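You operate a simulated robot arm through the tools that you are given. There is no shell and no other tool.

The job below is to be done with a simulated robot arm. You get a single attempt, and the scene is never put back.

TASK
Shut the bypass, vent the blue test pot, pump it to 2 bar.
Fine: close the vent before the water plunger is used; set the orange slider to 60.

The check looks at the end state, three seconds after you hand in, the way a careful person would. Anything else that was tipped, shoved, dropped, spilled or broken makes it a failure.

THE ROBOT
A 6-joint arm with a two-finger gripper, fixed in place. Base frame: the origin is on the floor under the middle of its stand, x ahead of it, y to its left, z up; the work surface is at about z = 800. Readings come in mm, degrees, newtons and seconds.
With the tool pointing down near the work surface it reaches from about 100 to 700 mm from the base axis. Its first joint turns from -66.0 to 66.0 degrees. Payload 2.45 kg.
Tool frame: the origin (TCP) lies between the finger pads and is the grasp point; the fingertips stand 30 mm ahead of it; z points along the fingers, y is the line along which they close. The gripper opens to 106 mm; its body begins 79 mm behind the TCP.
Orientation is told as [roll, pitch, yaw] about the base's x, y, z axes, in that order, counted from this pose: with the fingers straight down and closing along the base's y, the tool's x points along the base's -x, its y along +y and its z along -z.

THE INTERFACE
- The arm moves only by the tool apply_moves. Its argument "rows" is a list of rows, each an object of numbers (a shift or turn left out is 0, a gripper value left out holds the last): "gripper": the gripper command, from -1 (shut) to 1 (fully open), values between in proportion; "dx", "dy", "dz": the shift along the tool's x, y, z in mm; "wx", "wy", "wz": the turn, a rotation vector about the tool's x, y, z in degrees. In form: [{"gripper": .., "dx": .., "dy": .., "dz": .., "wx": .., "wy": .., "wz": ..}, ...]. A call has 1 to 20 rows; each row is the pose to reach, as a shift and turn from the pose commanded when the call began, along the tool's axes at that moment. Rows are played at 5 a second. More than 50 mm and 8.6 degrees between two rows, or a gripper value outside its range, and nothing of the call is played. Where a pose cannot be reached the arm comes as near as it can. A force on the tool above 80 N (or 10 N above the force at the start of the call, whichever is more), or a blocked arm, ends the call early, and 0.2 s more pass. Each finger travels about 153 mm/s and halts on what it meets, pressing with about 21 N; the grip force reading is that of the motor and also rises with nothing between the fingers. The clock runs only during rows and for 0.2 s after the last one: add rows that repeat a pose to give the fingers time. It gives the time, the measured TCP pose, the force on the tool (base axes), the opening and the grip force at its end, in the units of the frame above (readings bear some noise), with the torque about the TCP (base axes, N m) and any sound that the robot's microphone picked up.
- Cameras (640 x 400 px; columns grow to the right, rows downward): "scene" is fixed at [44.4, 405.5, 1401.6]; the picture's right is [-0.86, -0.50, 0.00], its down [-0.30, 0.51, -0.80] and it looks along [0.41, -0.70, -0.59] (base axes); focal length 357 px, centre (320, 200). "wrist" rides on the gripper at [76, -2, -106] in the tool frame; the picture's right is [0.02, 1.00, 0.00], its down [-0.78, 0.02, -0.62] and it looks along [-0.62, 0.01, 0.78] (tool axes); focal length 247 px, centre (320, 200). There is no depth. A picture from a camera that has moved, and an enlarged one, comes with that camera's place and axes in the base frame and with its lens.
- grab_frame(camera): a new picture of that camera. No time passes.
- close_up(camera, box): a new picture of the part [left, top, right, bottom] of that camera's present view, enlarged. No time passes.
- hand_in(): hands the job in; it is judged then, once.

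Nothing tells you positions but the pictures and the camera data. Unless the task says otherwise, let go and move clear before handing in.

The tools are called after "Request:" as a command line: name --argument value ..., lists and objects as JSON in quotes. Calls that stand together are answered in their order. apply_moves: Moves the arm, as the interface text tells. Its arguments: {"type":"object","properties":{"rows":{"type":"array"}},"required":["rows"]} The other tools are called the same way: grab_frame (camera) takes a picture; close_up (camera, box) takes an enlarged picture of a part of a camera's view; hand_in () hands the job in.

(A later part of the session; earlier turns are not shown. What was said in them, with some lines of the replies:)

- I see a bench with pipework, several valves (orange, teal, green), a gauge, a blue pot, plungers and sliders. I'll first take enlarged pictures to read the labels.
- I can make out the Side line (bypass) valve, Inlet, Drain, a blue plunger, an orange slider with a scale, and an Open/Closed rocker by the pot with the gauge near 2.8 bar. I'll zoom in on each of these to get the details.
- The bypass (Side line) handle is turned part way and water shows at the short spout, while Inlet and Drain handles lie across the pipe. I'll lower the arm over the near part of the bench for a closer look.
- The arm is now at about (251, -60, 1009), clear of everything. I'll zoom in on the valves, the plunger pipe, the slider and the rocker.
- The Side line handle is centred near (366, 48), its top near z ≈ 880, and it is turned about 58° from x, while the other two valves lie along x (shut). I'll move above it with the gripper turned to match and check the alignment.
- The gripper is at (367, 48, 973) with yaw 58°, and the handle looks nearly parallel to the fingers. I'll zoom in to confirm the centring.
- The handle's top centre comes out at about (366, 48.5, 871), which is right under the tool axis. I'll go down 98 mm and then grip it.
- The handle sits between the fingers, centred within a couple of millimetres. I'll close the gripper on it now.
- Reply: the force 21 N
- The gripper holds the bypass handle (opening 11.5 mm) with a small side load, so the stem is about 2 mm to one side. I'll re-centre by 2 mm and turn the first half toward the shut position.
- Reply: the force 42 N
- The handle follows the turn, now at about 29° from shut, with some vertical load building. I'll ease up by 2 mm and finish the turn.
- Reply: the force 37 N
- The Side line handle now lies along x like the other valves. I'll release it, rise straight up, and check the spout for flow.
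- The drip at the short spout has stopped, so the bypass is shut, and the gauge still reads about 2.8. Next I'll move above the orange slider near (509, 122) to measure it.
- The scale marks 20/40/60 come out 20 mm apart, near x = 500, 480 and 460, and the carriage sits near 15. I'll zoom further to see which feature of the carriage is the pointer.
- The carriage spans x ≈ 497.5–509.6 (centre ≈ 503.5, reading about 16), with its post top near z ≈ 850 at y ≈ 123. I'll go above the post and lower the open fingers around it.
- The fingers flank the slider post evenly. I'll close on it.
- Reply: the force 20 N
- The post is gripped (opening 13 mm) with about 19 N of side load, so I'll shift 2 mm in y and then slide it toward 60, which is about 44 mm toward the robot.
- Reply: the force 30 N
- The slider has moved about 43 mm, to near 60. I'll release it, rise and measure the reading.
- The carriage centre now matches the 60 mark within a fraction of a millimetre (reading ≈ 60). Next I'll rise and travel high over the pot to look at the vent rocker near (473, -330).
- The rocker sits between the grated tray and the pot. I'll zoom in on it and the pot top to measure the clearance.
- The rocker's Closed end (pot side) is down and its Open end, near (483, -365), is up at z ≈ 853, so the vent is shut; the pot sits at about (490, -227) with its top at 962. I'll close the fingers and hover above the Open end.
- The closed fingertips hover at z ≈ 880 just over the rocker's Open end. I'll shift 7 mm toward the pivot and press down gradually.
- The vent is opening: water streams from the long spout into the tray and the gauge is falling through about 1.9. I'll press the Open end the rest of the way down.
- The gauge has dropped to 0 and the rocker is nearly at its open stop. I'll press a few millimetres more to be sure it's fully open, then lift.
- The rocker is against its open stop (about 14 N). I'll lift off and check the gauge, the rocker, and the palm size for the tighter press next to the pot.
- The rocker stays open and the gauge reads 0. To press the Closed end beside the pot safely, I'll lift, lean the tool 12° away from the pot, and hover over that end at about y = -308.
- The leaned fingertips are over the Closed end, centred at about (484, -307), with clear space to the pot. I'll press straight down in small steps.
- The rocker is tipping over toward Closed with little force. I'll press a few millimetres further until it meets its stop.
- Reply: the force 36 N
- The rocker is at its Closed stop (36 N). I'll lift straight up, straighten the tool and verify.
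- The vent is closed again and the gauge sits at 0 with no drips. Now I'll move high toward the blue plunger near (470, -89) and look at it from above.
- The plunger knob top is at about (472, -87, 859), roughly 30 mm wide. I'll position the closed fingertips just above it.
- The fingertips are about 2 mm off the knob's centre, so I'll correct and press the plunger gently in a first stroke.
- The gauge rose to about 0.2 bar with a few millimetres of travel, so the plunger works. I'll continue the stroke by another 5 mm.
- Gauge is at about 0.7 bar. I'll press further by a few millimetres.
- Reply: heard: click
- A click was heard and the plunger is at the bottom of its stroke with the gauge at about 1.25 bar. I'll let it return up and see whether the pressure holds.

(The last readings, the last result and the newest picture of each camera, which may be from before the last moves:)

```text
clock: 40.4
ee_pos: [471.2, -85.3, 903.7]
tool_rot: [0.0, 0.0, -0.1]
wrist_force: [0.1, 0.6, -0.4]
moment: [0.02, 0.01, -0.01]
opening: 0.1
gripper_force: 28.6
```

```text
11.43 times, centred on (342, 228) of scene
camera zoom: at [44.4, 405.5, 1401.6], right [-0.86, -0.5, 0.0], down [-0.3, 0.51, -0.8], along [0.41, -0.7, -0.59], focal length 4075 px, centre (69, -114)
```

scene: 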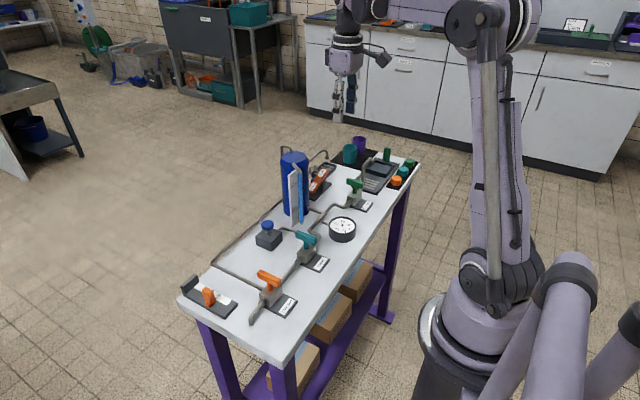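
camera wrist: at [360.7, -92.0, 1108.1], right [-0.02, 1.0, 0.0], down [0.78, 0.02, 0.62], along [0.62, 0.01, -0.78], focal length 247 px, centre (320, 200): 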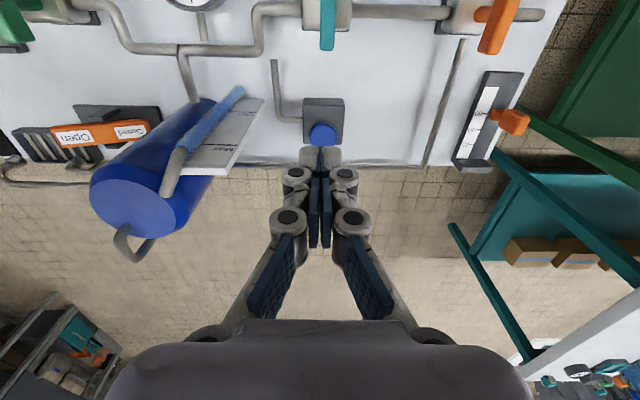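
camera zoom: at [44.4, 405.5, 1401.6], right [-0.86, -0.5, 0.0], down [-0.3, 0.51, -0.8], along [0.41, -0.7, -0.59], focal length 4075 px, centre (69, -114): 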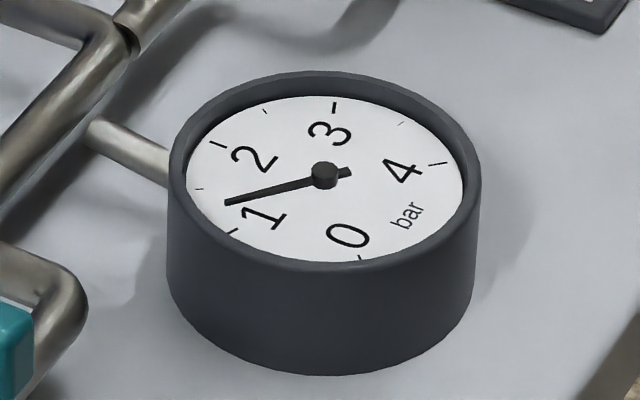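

Pressure holds at about 1.27 bar after the plunger returned. I'll begin a second, partial stroke with small steps while watching the gauge.

Request:
apply_moves --rows '[{"gripper": -1, "dz": 8}, {"gripper": -1, "dz": 14}, {"gripper": -1, "dz": 18}, {"gripper": -1, "dz": 20}, {"gripper": -1, "dz": 20}]'

Request:
close_up --camera "scene" --box '[322, 210, 362, 245]'

```text
clock: 41.6
ee_pos: [470.6, -85.0, 882.2]
tool_rot: [0.1, 0.0, 0.0]
wrist_force: [1.3, -0.3, 2.5]
moment: [-0.02, -0.04, 0.0]
opening: 6.0
gripper_force: 28.4
```

```text
11.43 times, centred on (342, 228) of scene
camera zoom: at [44.4, 405.5, 1401.6], right [-0.86, -0.5, 0.0], down [-0.3, 0.51, -0.8], along [0.41, -0.7, -0.59], focal length 4075 px, centre (69, -114)
```

zoom: 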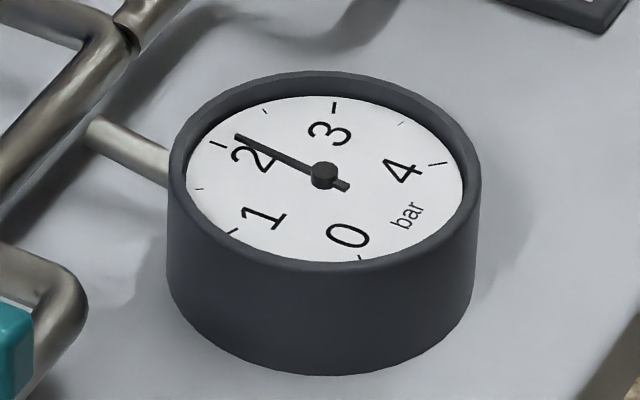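

The needle has gone slightly past 2, to roughly 2.1. I'll let the plunger return and take an accurate reading of the gauge.

Request:
apply_moves --rows '[{"gripper": -1, "dz": -8}, {"gripper": -1, "dz": -16}, {"gripper": -1, "dz": -40}, {"gripper": -1, "dz": -80}, {"gripper": -1, "dz": -80}]'

Request:
close_up --camera "scene" --box '[326, 215, 358, 235]'

Request:
grab_frame --camera "wrist"

Request:
close_up --camera "scene" --box '[235, 185, 331, 265]'

```text
clock: 42.8
ee_pos: [470.7, -84.2, 962.0]
tool_rot: [0.0, 0.0, 0.1]
wrist_force: [0.4, -0.7, -0.5]
moment: [-0.02, 0.0, -0.04]
opening: 0.0
gripper_force: 28.6
```

```text
16.00 times, centred on (342, 225) of scene
camera zoom: at [44.4, 405.5, 1401.6], right [-0.86, -0.5, 0.0], down [-0.3, 0.51, -0.8], along [0.41, -0.7, -0.59], focal length 5705 px, centre (-32, -200)
```

zoom: 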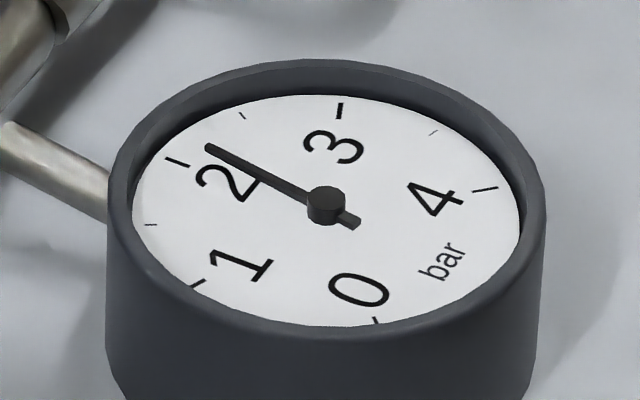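

```text
taken
camera wrist: at [394.0, -86.5, 1070.2], right [-0.02, 1.0, 0.0], down [0.78, 0.02, 0.62], along [0.62, 0.01, -0.78], focal length 247 px, centre (320, 200)
```

wrist: 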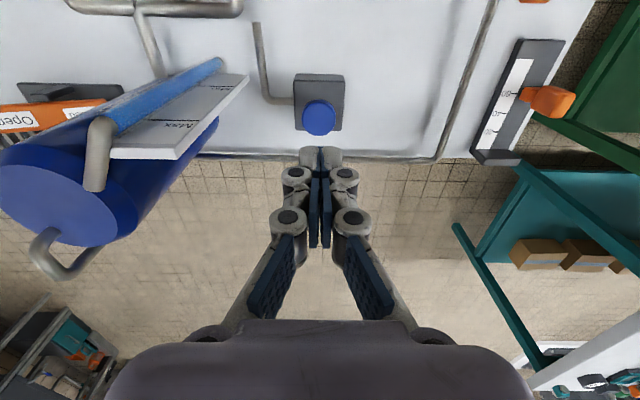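

```text
5.00 times, centred on (283, 225) of scene
camera zoom: at [44.4, 405.5, 1401.6], right [-0.86, -0.5, 0.0], down [-0.3, 0.51, -0.8], along [0.41, -0.7, -0.59], focal length 1783 px, centre (505, 75)
```

zoom: 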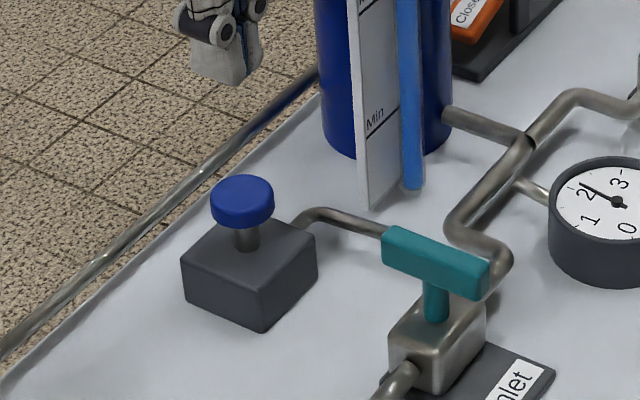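

The reading settles at about 2.15 bar, which is more than I'd accept for "2 bar". I'll vent it again with the rocker and re-pump more finely, first going high back to the Open end.

Request:
apply_moves --rows '[{"gripper": -1, "dz": -48}, {"gripper": -1, "dz": -95}, {"gripper": -1, "dx": -5, "dy": -48, "dz": -95}, {"gripper": -1, "dx": -10, "dy": -96, "dz": -95}, {"gripper": -1, "dx": -10, "dy": -144, "dz": -95}, {"gripper": -1, "dx": -10, "dy": -192, "dz": -95}, {"gripper": -1, "dx": -10, "dy": -240, "dz": -95}, {"gripper": -1, "dx": -10, "dy": -284, "dz": -95}, {"gripper": -1, "dx": -10, "dy": -284, "dz": -50}, {"gripper": -1, "dx": -10, "dy": -284, "dz": -5}, {"gripper": -1, "dx": -10, "dy": -284, "dz": 35}, {"gripper": -1, "dx": -10, "dy": -284, "dz": 55}, {"gripper": -1, "dx": -10, "dy": -284, "dz": 55}]'

Request:
close_up --camera "wrist" --box '[200, 80, 440, 230]'

Request:
close_up --camera "scene" --box '[326, 215, 358, 235]'

Request:
close_up --camera "scene" --box '[285, 135, 349, 205]'

```text
clock: 45.6
ee_pos: [481.0, -366.9, 907.5]
tool_rot: [0.0, 0.0, 0.0]
wrist_force: [0.8, -0.2, 0.1]
moment: [0.02, 0.01, -0.01]
opening: 0.0
gripper_force: 28.5
```

```text
2.67 times, centred on (320, 155) of wrist
camera zoom: at [405.0, -369.4, 1015.2], right [-0.02, 1.0, 0.0], down [0.78, 0.02, 0.62], along [0.62, 0.01, -0.78], focal length 659 px, centre (320, 320)
```

zoom: 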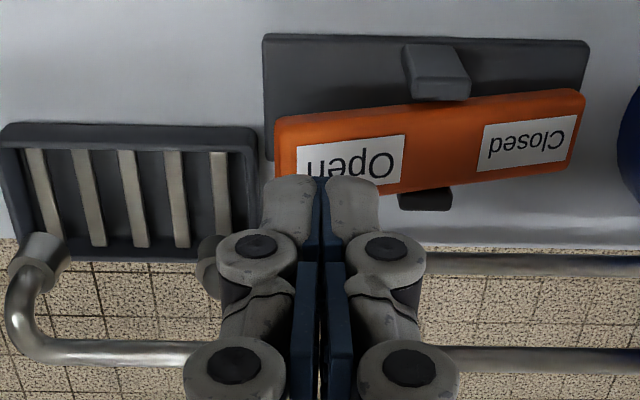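

```text
16.00 times, centred on (342, 225) of scene
camera zoom: at [44.4, 405.5, 1401.6], right [-0.86, -0.5, 0.0], down [-0.3, 0.51, -0.8], along [0.41, -0.7, -0.59], focal length 5705 px, centre (-32, -200)
```

zoom: 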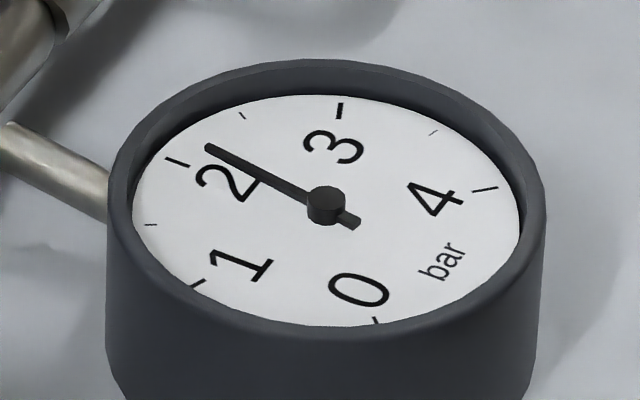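

```text
5.71 times, centred on (317, 170) of scene
camera zoom: at [44.4, 405.5, 1401.6], right [-0.86, -0.5, 0.0], down [-0.3, 0.51, -0.8], along [0.41, -0.7, -0.59], focal length 2038 px, centre (337, 371)
```

zoom: 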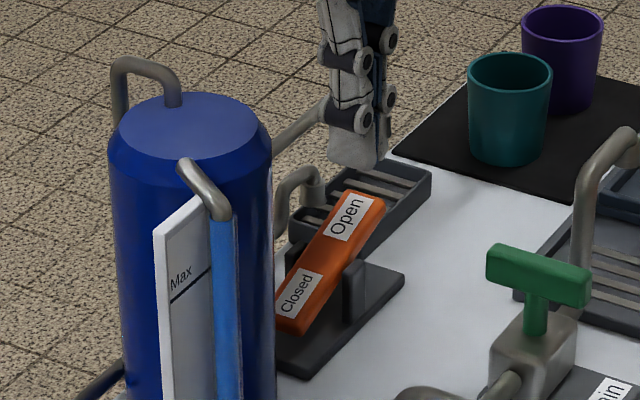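

The pressure is steady at about 2.15. I'll press the Open end down fully as before.

Request:
apply_moves --rows '[{"gripper": -1, "dy": -2, "dz": 15}, {"gripper": -1, "dy": -2, "dz": 26}, {"gripper": -1, "dy": -2, "dz": 34}, {"gripper": -1, "dy": -2, "dz": 40}, {"gripper": -1, "dy": -2, "dz": 44}, {"gripper": -1, "dy": -2, "dz": 47}, {"gripper": -1, "dy": -2, "dz": 47}]'

Request:
close_up --camera "scene" --box '[326, 215, 358, 235]'

Request:
close_up --camera "scene" --box '[285, 135, 349, 205]'

```text
clock: 47.2
ee_pos: [480.3, -369.6, 861.3]
tool_rot: [-0.1, 0.0, 0.0]
wrist_force: [0.3, -2.0, 2.7]
moment: [0.01, 0.0, 0.01]
opening: 0.0
gripper_force: 28.6
```

```text
16.00 times, centred on (342, 225) of scene
camera zoom: at [44.4, 405.5, 1401.6], right [-0.86, -0.5, 0.0], down [-0.3, 0.51, -0.8], along [0.41, -0.7, -0.59], focal length 5705 px, centre (-32, -200)
```

zoom: 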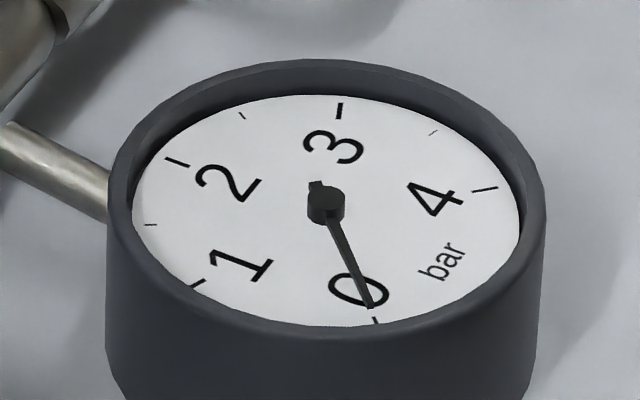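

```text
5.71 times, centred on (317, 170) of scene
camera zoom: at [44.4, 405.5, 1401.6], right [-0.86, -0.5, 0.0], down [-0.3, 0.51, -0.8], along [0.41, -0.7, -0.59], focal length 2038 px, centre (337, 371)
```

zoom: 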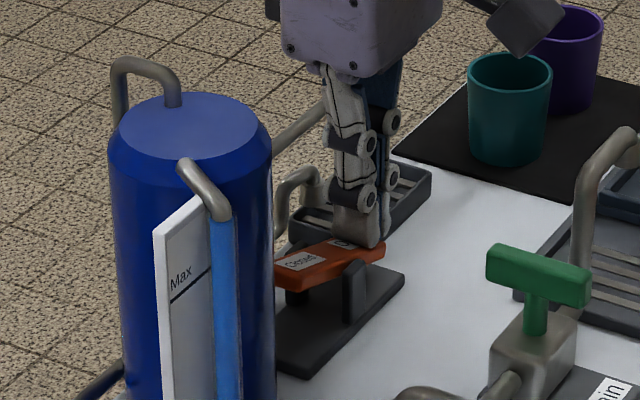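

The pot is vented to 0 again. I'll lift, lean the tool, and hover over the Closed end the same way as before.

Request:
apply_moves --rows '[{"gripper": -1, "dz": -20}, {"gripper": -1, "dz": -60}, {"gripper": -1, "dz": -100}, {"gripper": -1, "dz": -135}, {"gripper": -1, "dx": -1, "dy": 15, "dz": -135, "wx": -6}, {"gripper": -1, "dx": -2, "dy": 35, "dz": -135, "wx": -12}, {"gripper": -1, "dx": -2, "dy": 56, "dz": -135, "wx": -12}, {"gripper": -1, "dx": -2, "dy": 56, "dz": -95, "wx": -12}, {"gripper": -1, "dx": -2, "dy": 56, "dz": -58, "wx": -12}, {"gripper": -1, "dx": -2, "dy": 56, "dz": -58, "wx": -12}]'

Request:
close_up --camera "wrist" --box '[200, 80, 440, 230]'

```text
clock: 49.4
ee_pos: [482.8, -314.7, 919.9]
tool_rot: [12.1, 0.0, 0.1]
wrist_force: [-0.3, 0.0, -0.5]
moment: [0.0, -0.02, 0.0]
opening: 0.0
gripper_force: 28.7
```

```text
2.67 times, centred on (320, 155) of wrist
camera zoom: at [406.7, -337.9, 1024.0], right [-0.02, 0.98, 0.21], down [0.78, -0.11, 0.61], along [0.62, 0.18, -0.76], focal length 659 px, centre (320, 320)
```

zoom: 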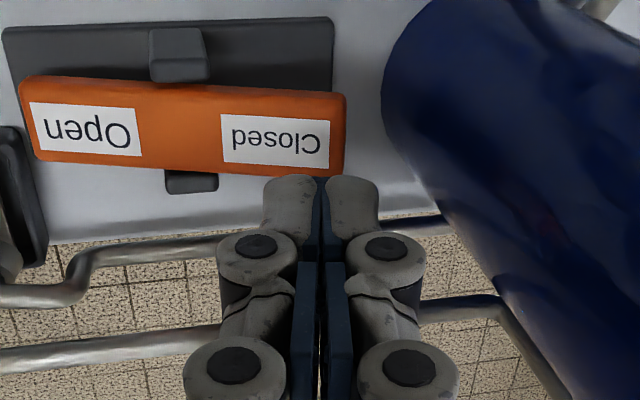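

The rocker stays open and the tool is in the same place as the previous press. I'll press the Closed end down to its stop.

Request:
apply_moves --rows '[{"gripper": -1, "dy": -3.1, "dz": 14.7}, {"gripper": -1, "dy": -6.2, "dz": 29.3}, {"gripper": -1, "dy": -7.9, "dz": 37.2}, {"gripper": -1, "dy": -9.2, "dz": 43}, {"gripper": -1, "dy": -10, "dz": 47}, {"gripper": -1, "dy": -10.8, "dz": 50.9}, {"gripper": -1, "dy": -11.4, "dz": 53.5}, {"gripper": -1, "dy": -11.9, "dz": 56}]'

Request:
close_up --camera "scene" --box '[285, 135, 349, 205]'

```text
clock: 51.2
ee_pos: [481.9, -313.5, 865.3]
tool_rot: [12.1, -0.1, 0.0]
wrist_force: [2.8, -0.6, 42.1]
moment: [-0.15, -0.04, 0.0]
opening: 0.0
gripper_force: 28.7
```

```text
5.71 times, centred on (317, 170) of scene
camera zoom: at [43.8, 405.9, 1401.5], right [-0.86, -0.5, 0.0], down [-0.3, 0.51, -0.81], along [0.41, -0.7, -0.59], focal length 2038 px, centre (337, 371)
```

zoom: 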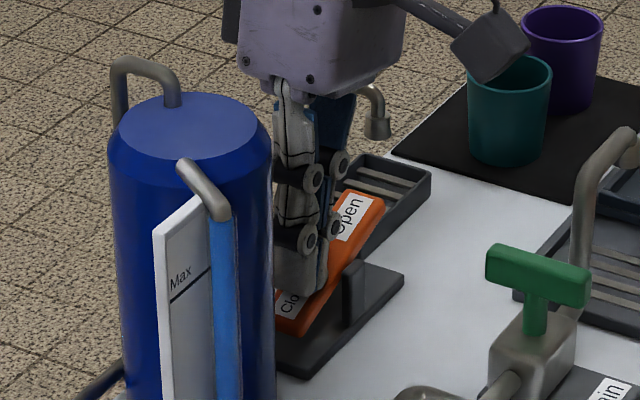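

The rocker is firmly at its Closed stop. I'll lift and straighten, then check it and the gauge.

Request:
apply_moves --rows '[{"gripper": -1, "dy": 3, "dz": -14}, {"gripper": -1, "dy": 10.4, "dz": -48.9}, {"gripper": -1, "dy": 20.4, "dz": -96}, {"gripper": -1, "dy": 30.4, "dz": -143}, {"gripper": -1, "dy": 40.4, "dz": -190}, {"gripper": -1, "dy": 40.4, "dz": -190, "wx": 6}, {"gripper": -1, "dy": 40.4, "dz": -190, "wx": 12}, {"gripper": -1, "dy": 40.4, "dz": -190, "wx": 12}]'

Request:
close_up --camera "scene" --box '[285, 135, 349, 205]'

Request:
close_up --camera "scene" --box '[326, 215, 358, 235]'

```text
clock: 53.0
ee_pos: [481.0, -314.5, 1056.7]
tool_rot: [-0.1, 0.0, -0.1]
wrist_force: [-0.6, 0.7, 0.2]
moment: [0.03, -0.02, 0.02]
opening: 0.0
gripper_force: 29.0
```

```text
5.71 times, centred on (317, 170) of scene
camera zoom: at [44.4, 405.5, 1401.6], right [-0.86, -0.5, 0.0], down [-0.3, 0.51, -0.8], along [0.41, -0.7, -0.59], focal length 2038 px, centre (337, 371)
```

zoom: 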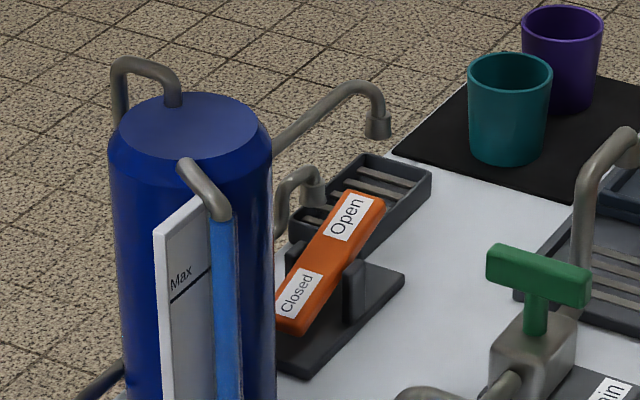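

```text
16.00 times, centred on (342, 225) of scene
camera zoom: at [44.4, 405.5, 1401.6], right [-0.86, -0.5, 0.0], down [-0.3, 0.51, -0.8], along [0.41, -0.7, -0.59], focal length 5705 px, centre (-32, -200)
```

zoom: 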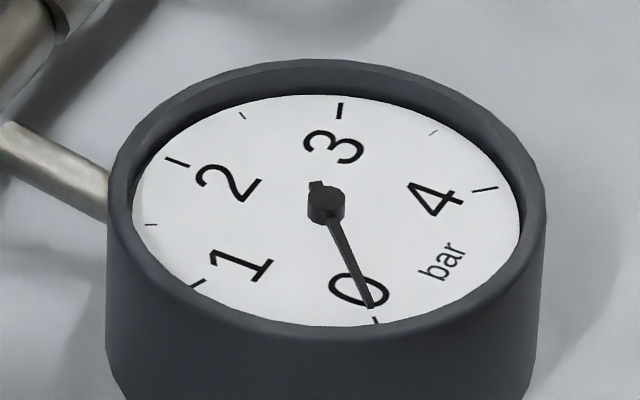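

The vent is closed and the gauge is at 0. I'll travel high over the pot back to the plunger.

Request:
apply_moves --rows '[{"gripper": -1, "dx": 2, "dy": 40}, {"gripper": -1, "dx": 4, "dy": 80}, {"gripper": -1, "dx": 6, "dy": 120}, {"gripper": -1, "dx": 8, "dy": 160}, {"gripper": -1, "dx": 10, "dy": 200}, {"gripper": -1, "dx": 10, "dy": 229.5}, {"gripper": -1, "dx": 10, "dy": 229.5, "dz": 45}, {"gripper": -1, "dx": 10, "dy": 229.5, "dz": 90}, {"gripper": -1, "dx": 10, "dy": 229.5, "dz": 130}, {"gripper": -1, "dx": 10, "dy": 229.5, "dz": 152}, {"gripper": -1, "dx": 10, "dy": 229.5, "dz": 152}]'

Request:
close_up --camera "wrist" --box '[240, 80, 400, 200]'

Request:
close_up --camera "scene" --box '[235, 185, 331, 265]'

```text
clock: 55.4
ee_pos: [471.1, -84.9, 903.2]
tool_rot: [-0.1, 0.1, 0.0]
wrist_force: [0.2, -0.3, 0.7]
moment: [0.02, 0.03, 0.05]
opening: 0.0
gripper_force: 28.8
```

```text
3.33 times, centred on (320, 140) of wrist
camera zoom: at [395.2, -88.1, 1010.2], right [-0.02, 1.0, 0.0], down [0.78, 0.02, 0.62], along [0.62, 0.01, -0.78], focal length 823 px, centre (320, 400)
```

zoom: 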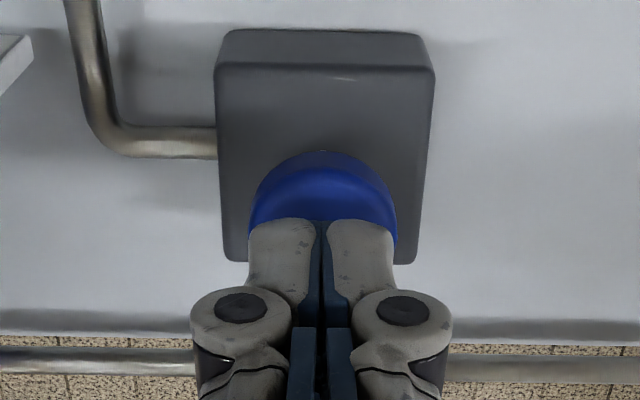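

```text
5.00 times, centred on (283, 225) of scene
camera zoom: at [44.4, 405.5, 1401.6], right [-0.86, -0.5, 0.0], down [-0.3, 0.51, -0.8], along [0.41, -0.7, -0.59], focal length 1783 px, centre (505, 75)
```

zoom: 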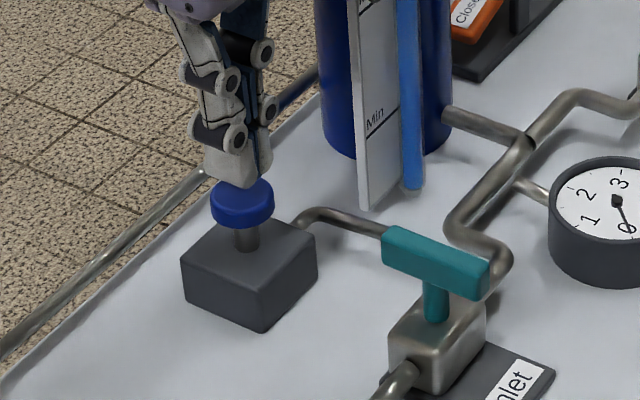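

The fingertips are centred over the knob at z ≈ 903. I'll make one full stroke and return, as before.

Request:
apply_moves --rows '[{"gripper": -1, "dz": 8}, {"gripper": -1, "dz": 14}, {"gripper": -1, "dz": 19}, {"gripper": -1, "dz": 23}, {"gripper": -1, "dz": 26}, {"gripper": -1, "dz": 26}, {"gripper": -1, "dz": 18}, {"gripper": -1, "dz": 8}, {"gripper": -1, "dz": 0}, {"gripper": -1, "dz": 0}]'

Request:
close_up --camera "scene" --box '[326, 215, 358, 235]'

```text
clock: 57.6
ee_pos: [471.4, -84.3, 904.7]
tool_rot: [0.1, 0.0, -0.1]
wrist_force: [0.2, -0.1, 0.8]
moment: [-0.01, 0.0, 0.02]
opening: 0.2
gripper_force: 28.4
heard: click
```

```text
16.00 times, centred on (342, 225) of scene
camera zoom: at [44.4, 405.5, 1401.6], right [-0.86, -0.5, 0.0], down [-0.3, 0.51, -0.8], along [0.41, -0.7, -0.59], focal length 5705 px, centre (-32, -200)
```

zoom: 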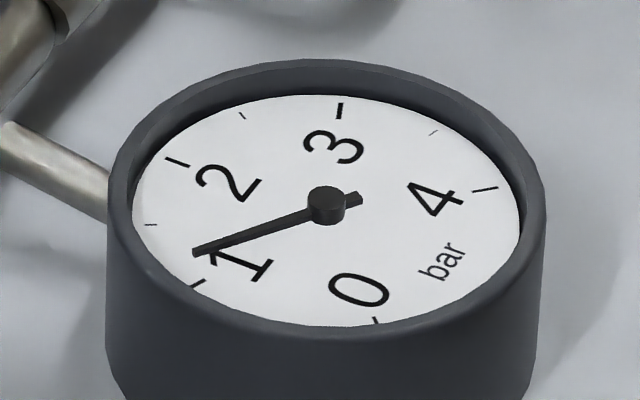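

One full stroke gave about 1.2 bar. I'll start the partial stroke to depth 16 mm, wait there, and read.

Request:
apply_moves --rows '[{"gripper": -1, "dz": 8}, {"gripper": -1, "dz": 13}, {"gripper": -1, "dz": 16}, {"gripper": -1, "dz": 16}, {"gripper": -1, "dz": 16}, {"gripper": -1, "dz": 16}]'

Request:
close_up --camera "scene" --box '[326, 215, 358, 235]'

```text
clock: 59.0
ee_pos: [472.1, -83.9, 889.0]
tool_rot: [-0.1, 0.0, 0.0]
wrist_force: [-0.1, -0.7, 1.2]
moment: [-0.01, -0.05, 0.0]
opening: 5.9
gripper_force: 28.5
```

```text
16.00 times, centred on (342, 225) of scene
camera zoom: at [44.4, 405.5, 1401.6], right [-0.86, -0.5, 0.0], down [-0.3, 0.51, -0.8], along [0.41, -0.7, -0.59], focal length 5705 px, centre (-32, -200)
```

zoom: 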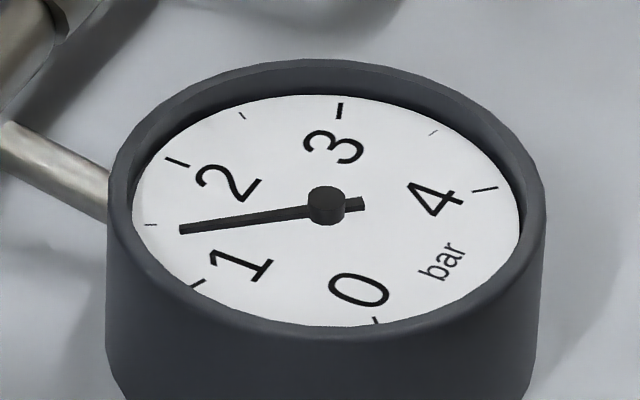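

Reading is about 1.42 bar. I'll press 3 mm further and pause to read.

Request:
apply_moves --rows '[{"gripper": -1, "dz": 1.5}, {"gripper": -1, "dz": 3}, {"gripper": -1, "dz": 3}, {"gripper": -1, "dz": 3}, {"gripper": -1, "dz": 3}]'

Request:
close_up --camera "scene" --box '[326, 215, 358, 235]'

```text
clock: 60.2
ee_pos: [472.5, -84.8, 885.4]
tool_rot: [0.0, 0.0, -0.1]
wrist_force: [-0.5, 0.4, 3.0]
moment: [0.02, -0.05, 0.01]
opening: 5.8
gripper_force: 28.7
```

```text
16.00 times, centred on (342, 225) of scene
camera zoom: at [44.4, 405.5, 1401.6], right [-0.86, -0.5, 0.0], down [-0.3, 0.51, -0.8], along [0.41, -0.7, -0.59], focal length 5705 px, centre (-32, -200)
```

zoom: 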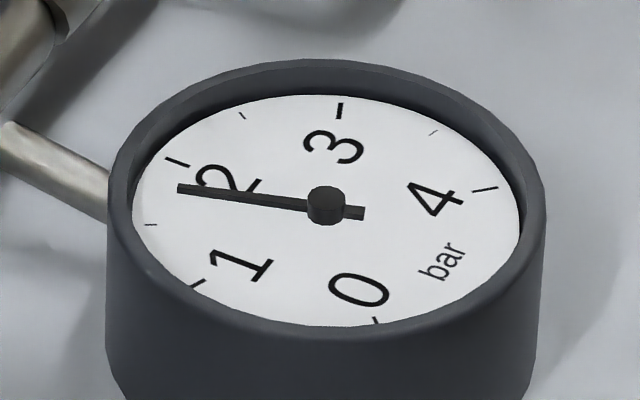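

Reading is about 1.77 bar, i.e. 0.12 bar per mm. I'll press about 1.5 mm more and pause.

Request:
apply_moves --rows '[{"gripper": -1, "dz": 0.8}, {"gripper": -1, "dz": 1.5}, {"gripper": -1, "dz": 1.5}, {"gripper": -1, "dz": 1.5}, {"gripper": -1, "dz": 1.5}, {"gripper": -1, "dz": 1.5}]'

Request:
close_up --camera "scene" --box '[326, 215, 358, 235]'

```text
clock: 61.6
ee_pos: [472.3, -84.5, 883.1]
tool_rot: [0.0, 0.0, 0.0]
wrist_force: [-0.2, 0.8, 2.6]
moment: [0.03, 0.01, 0.02]
opening: 6.1
gripper_force: 28.4
```

```text
16.00 times, centred on (342, 225) of scene
camera zoom: at [44.4, 405.5, 1401.6], right [-0.86, -0.5, 0.0], down [-0.3, 0.51, -0.8], along [0.41, -0.7, -0.59], focal length 5705 px, centre (-32, -200)
```

zoom: 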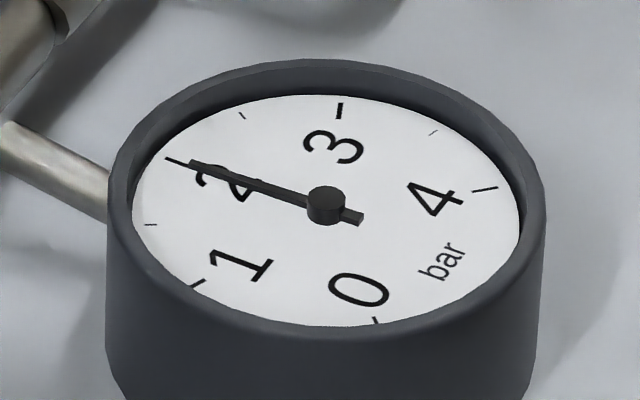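

The needle tip is right on the 2 mark. I'll lift off the plunger and move clear, then recheck everything.

Request:
apply_moves --rows '[{"gripper": -1, "dz": -6}, {"gripper": -1, "dz": -14}, {"gripper": -1, "dz": -30}, {"gripper": -1, "dz": -65}, {"gripper": -1, "dz": -110}, {"gripper": -1, "dz": -150}, {"gripper": -1, "dx": 45, "dz": -170}, {"gripper": -1, "dx": 90, "dz": -190}, {"gripper": -1, "dx": 135, "dz": -190}, {"gripper": -1, "dx": 170, "dz": -190}, {"gripper": -1, "dx": 170, "dz": -190}]'

Request:
close_up --camera "scene" --box '[326, 215, 358, 235]'

Request:
grab_frame --camera "scene"

Request:
grab_frame --camera "wrist"

```text
clock: 64.0
ee_pos: [303.6, -87.5, 1074.4]
tool_rot: [0.0, 0.0, 0.1]
wrist_force: [0.0, -0.9, -0.6]
moment: [0.01, -0.03, 0.0]
opening: 0.2
gripper_force: 28.8
```

```text
16.00 times, centred on (342, 225) of scene
camera zoom: at [44.4, 405.5, 1401.6], right [-0.86, -0.5, 0.0], down [-0.3, 0.51, -0.8], along [0.41, -0.7, -0.59], focal length 5705 px, centre (-32, -200)
```

zoom: 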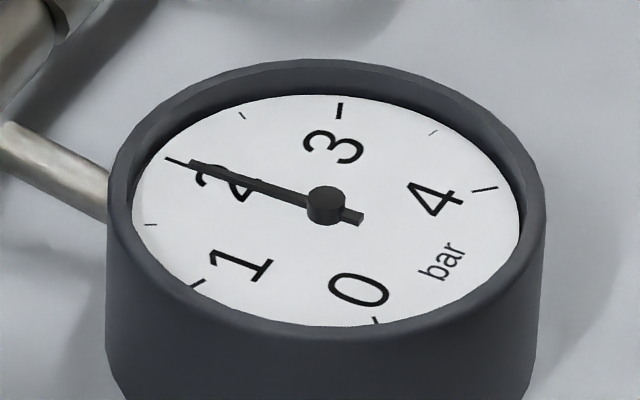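

```text
taken
```

scene: 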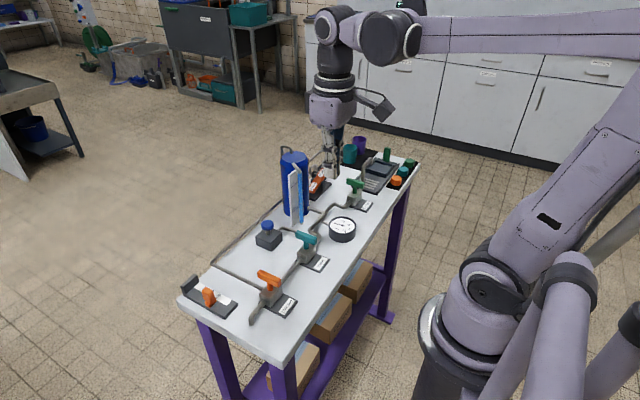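

```text
taken
camera wrist: at [227.5, -88.8, 1181.8], right [-0.02, 1.0, 0.0], down [0.78, 0.02, 0.62], along [0.62, 0.01, -0.78], focal length 247 px, centre (320, 200)
```

wrist: 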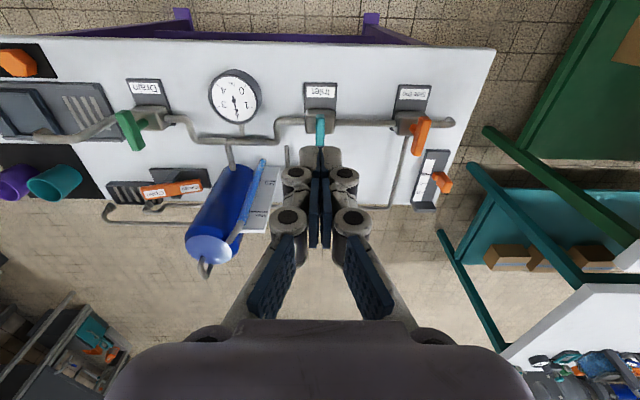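

Everything looks in order, with the gauge holding at 2. I'll do a last close check of the gauge from the other side, the bypass handle, the slider and the vent area.

Request:
close_up --camera "wrist" --box '[200, 60, 272, 130]'

Request:
close_up --camera "wrist" --box '[376, 80, 472, 215]'

Request:
close_up --camera "wrist" --box '[90, 150, 240, 240]'

Request:
close_up --camera "scene" --box '[180, 255, 276, 315]'

```text
5.71 times, centred on (236, 95) of wrist
camera zoom: at [227.5, -88.8, 1181.8], right [-0.02, 1.0, 0.0], down [0.78, 0.02, 0.62], along [0.62, 0.01, -0.78], focal length 1411 px, centre (800, 800)
```

zoom: 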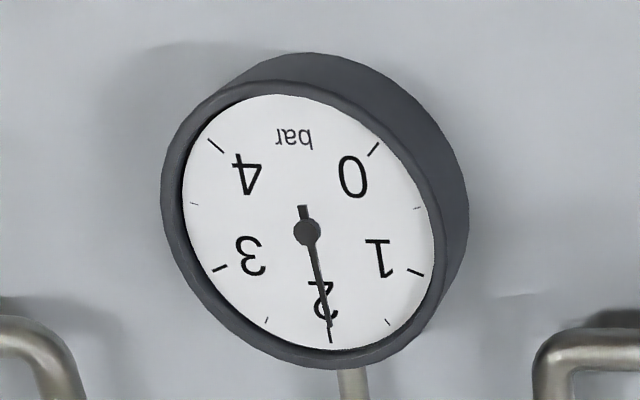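

```text
2.96 times, centred on (424, 148) of wrist
camera zoom: at [227.5, -88.8, 1181.8], right [-0.02, 1.0, 0.0], down [0.78, 0.02, 0.62], along [0.62, 0.01, -0.78], focal length 732 px, centre (12, 356)
```

zoom: 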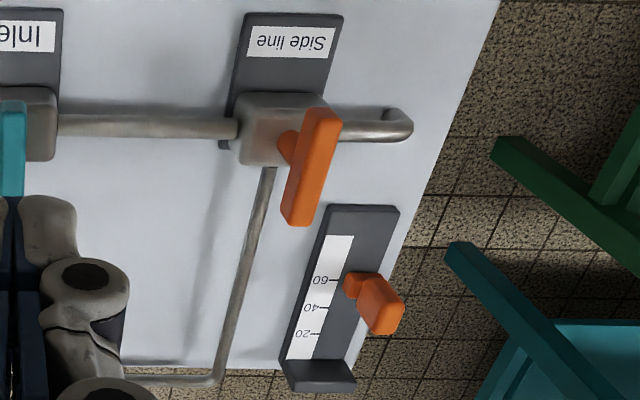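

```text
4.27 times, centred on (165, 195) of wrist
camera zoom: at [227.5, -88.8, 1181.8], right [-0.02, 1.0, 0.0], down [0.78, 0.02, 0.62], along [0.62, 0.01, -0.78], focal length 1054 px, centre (981, 221)
```

zoom: 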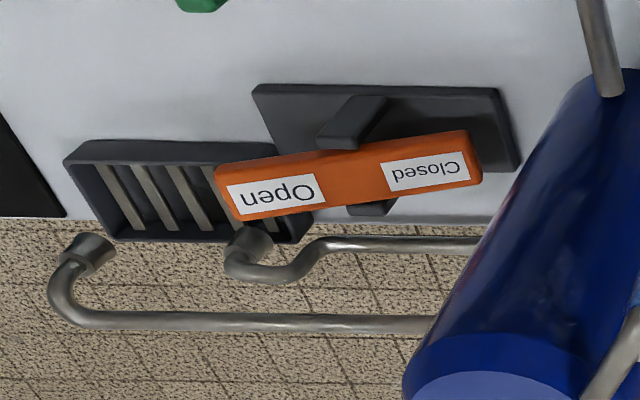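

```text
6.67 times, centred on (228, 285) of scene
camera zoom: at [44.4, 405.5, 1401.6], right [-0.86, -0.5, 0.0], down [-0.3, 0.51, -0.8], along [0.41, -0.7, -0.59], focal length 2377 px, centre (933, -367)
```

zoom: 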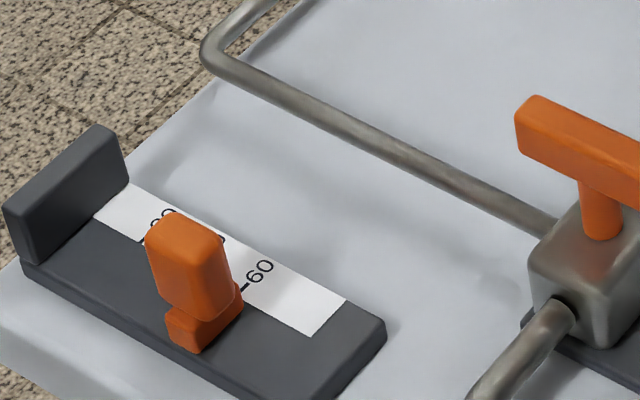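

The gauge reads 2 bar from both cameras. The bypass handle is across its pipe with no drip, the vent rocker is Closed and the slider sits at 60. The gripper is empty and clear, so I'm handing in.

Request:
hand_in

```text
The job is handed in.
```

The job is handed in. The bypass is shut, and the blue test pot was vented to 0 and then pumped to 2 bar.

- **Bypass:** the Side line handle now lies across its pipe like the other valves, and the drip at its spout has stopped.
- **Vent:** I opened the rocker until the gauge read 0, then pressed it back to its Closed stop before touching the plunger.
- **Pressure:** my first pumping overshot to about 2.15 bar. I vented to 0 again, closed the vent, and re-pumped. The needle sits on the 2 mark from both cameras and held after I lifted off.
- **Slider:** the carriage is centred on the 60 mark, within about a millimetre. It has no pointer, so I used its centre.

In the last pictures nothing else was moved, and no spill showed. The arm is clear of the bench with the gripper empty.
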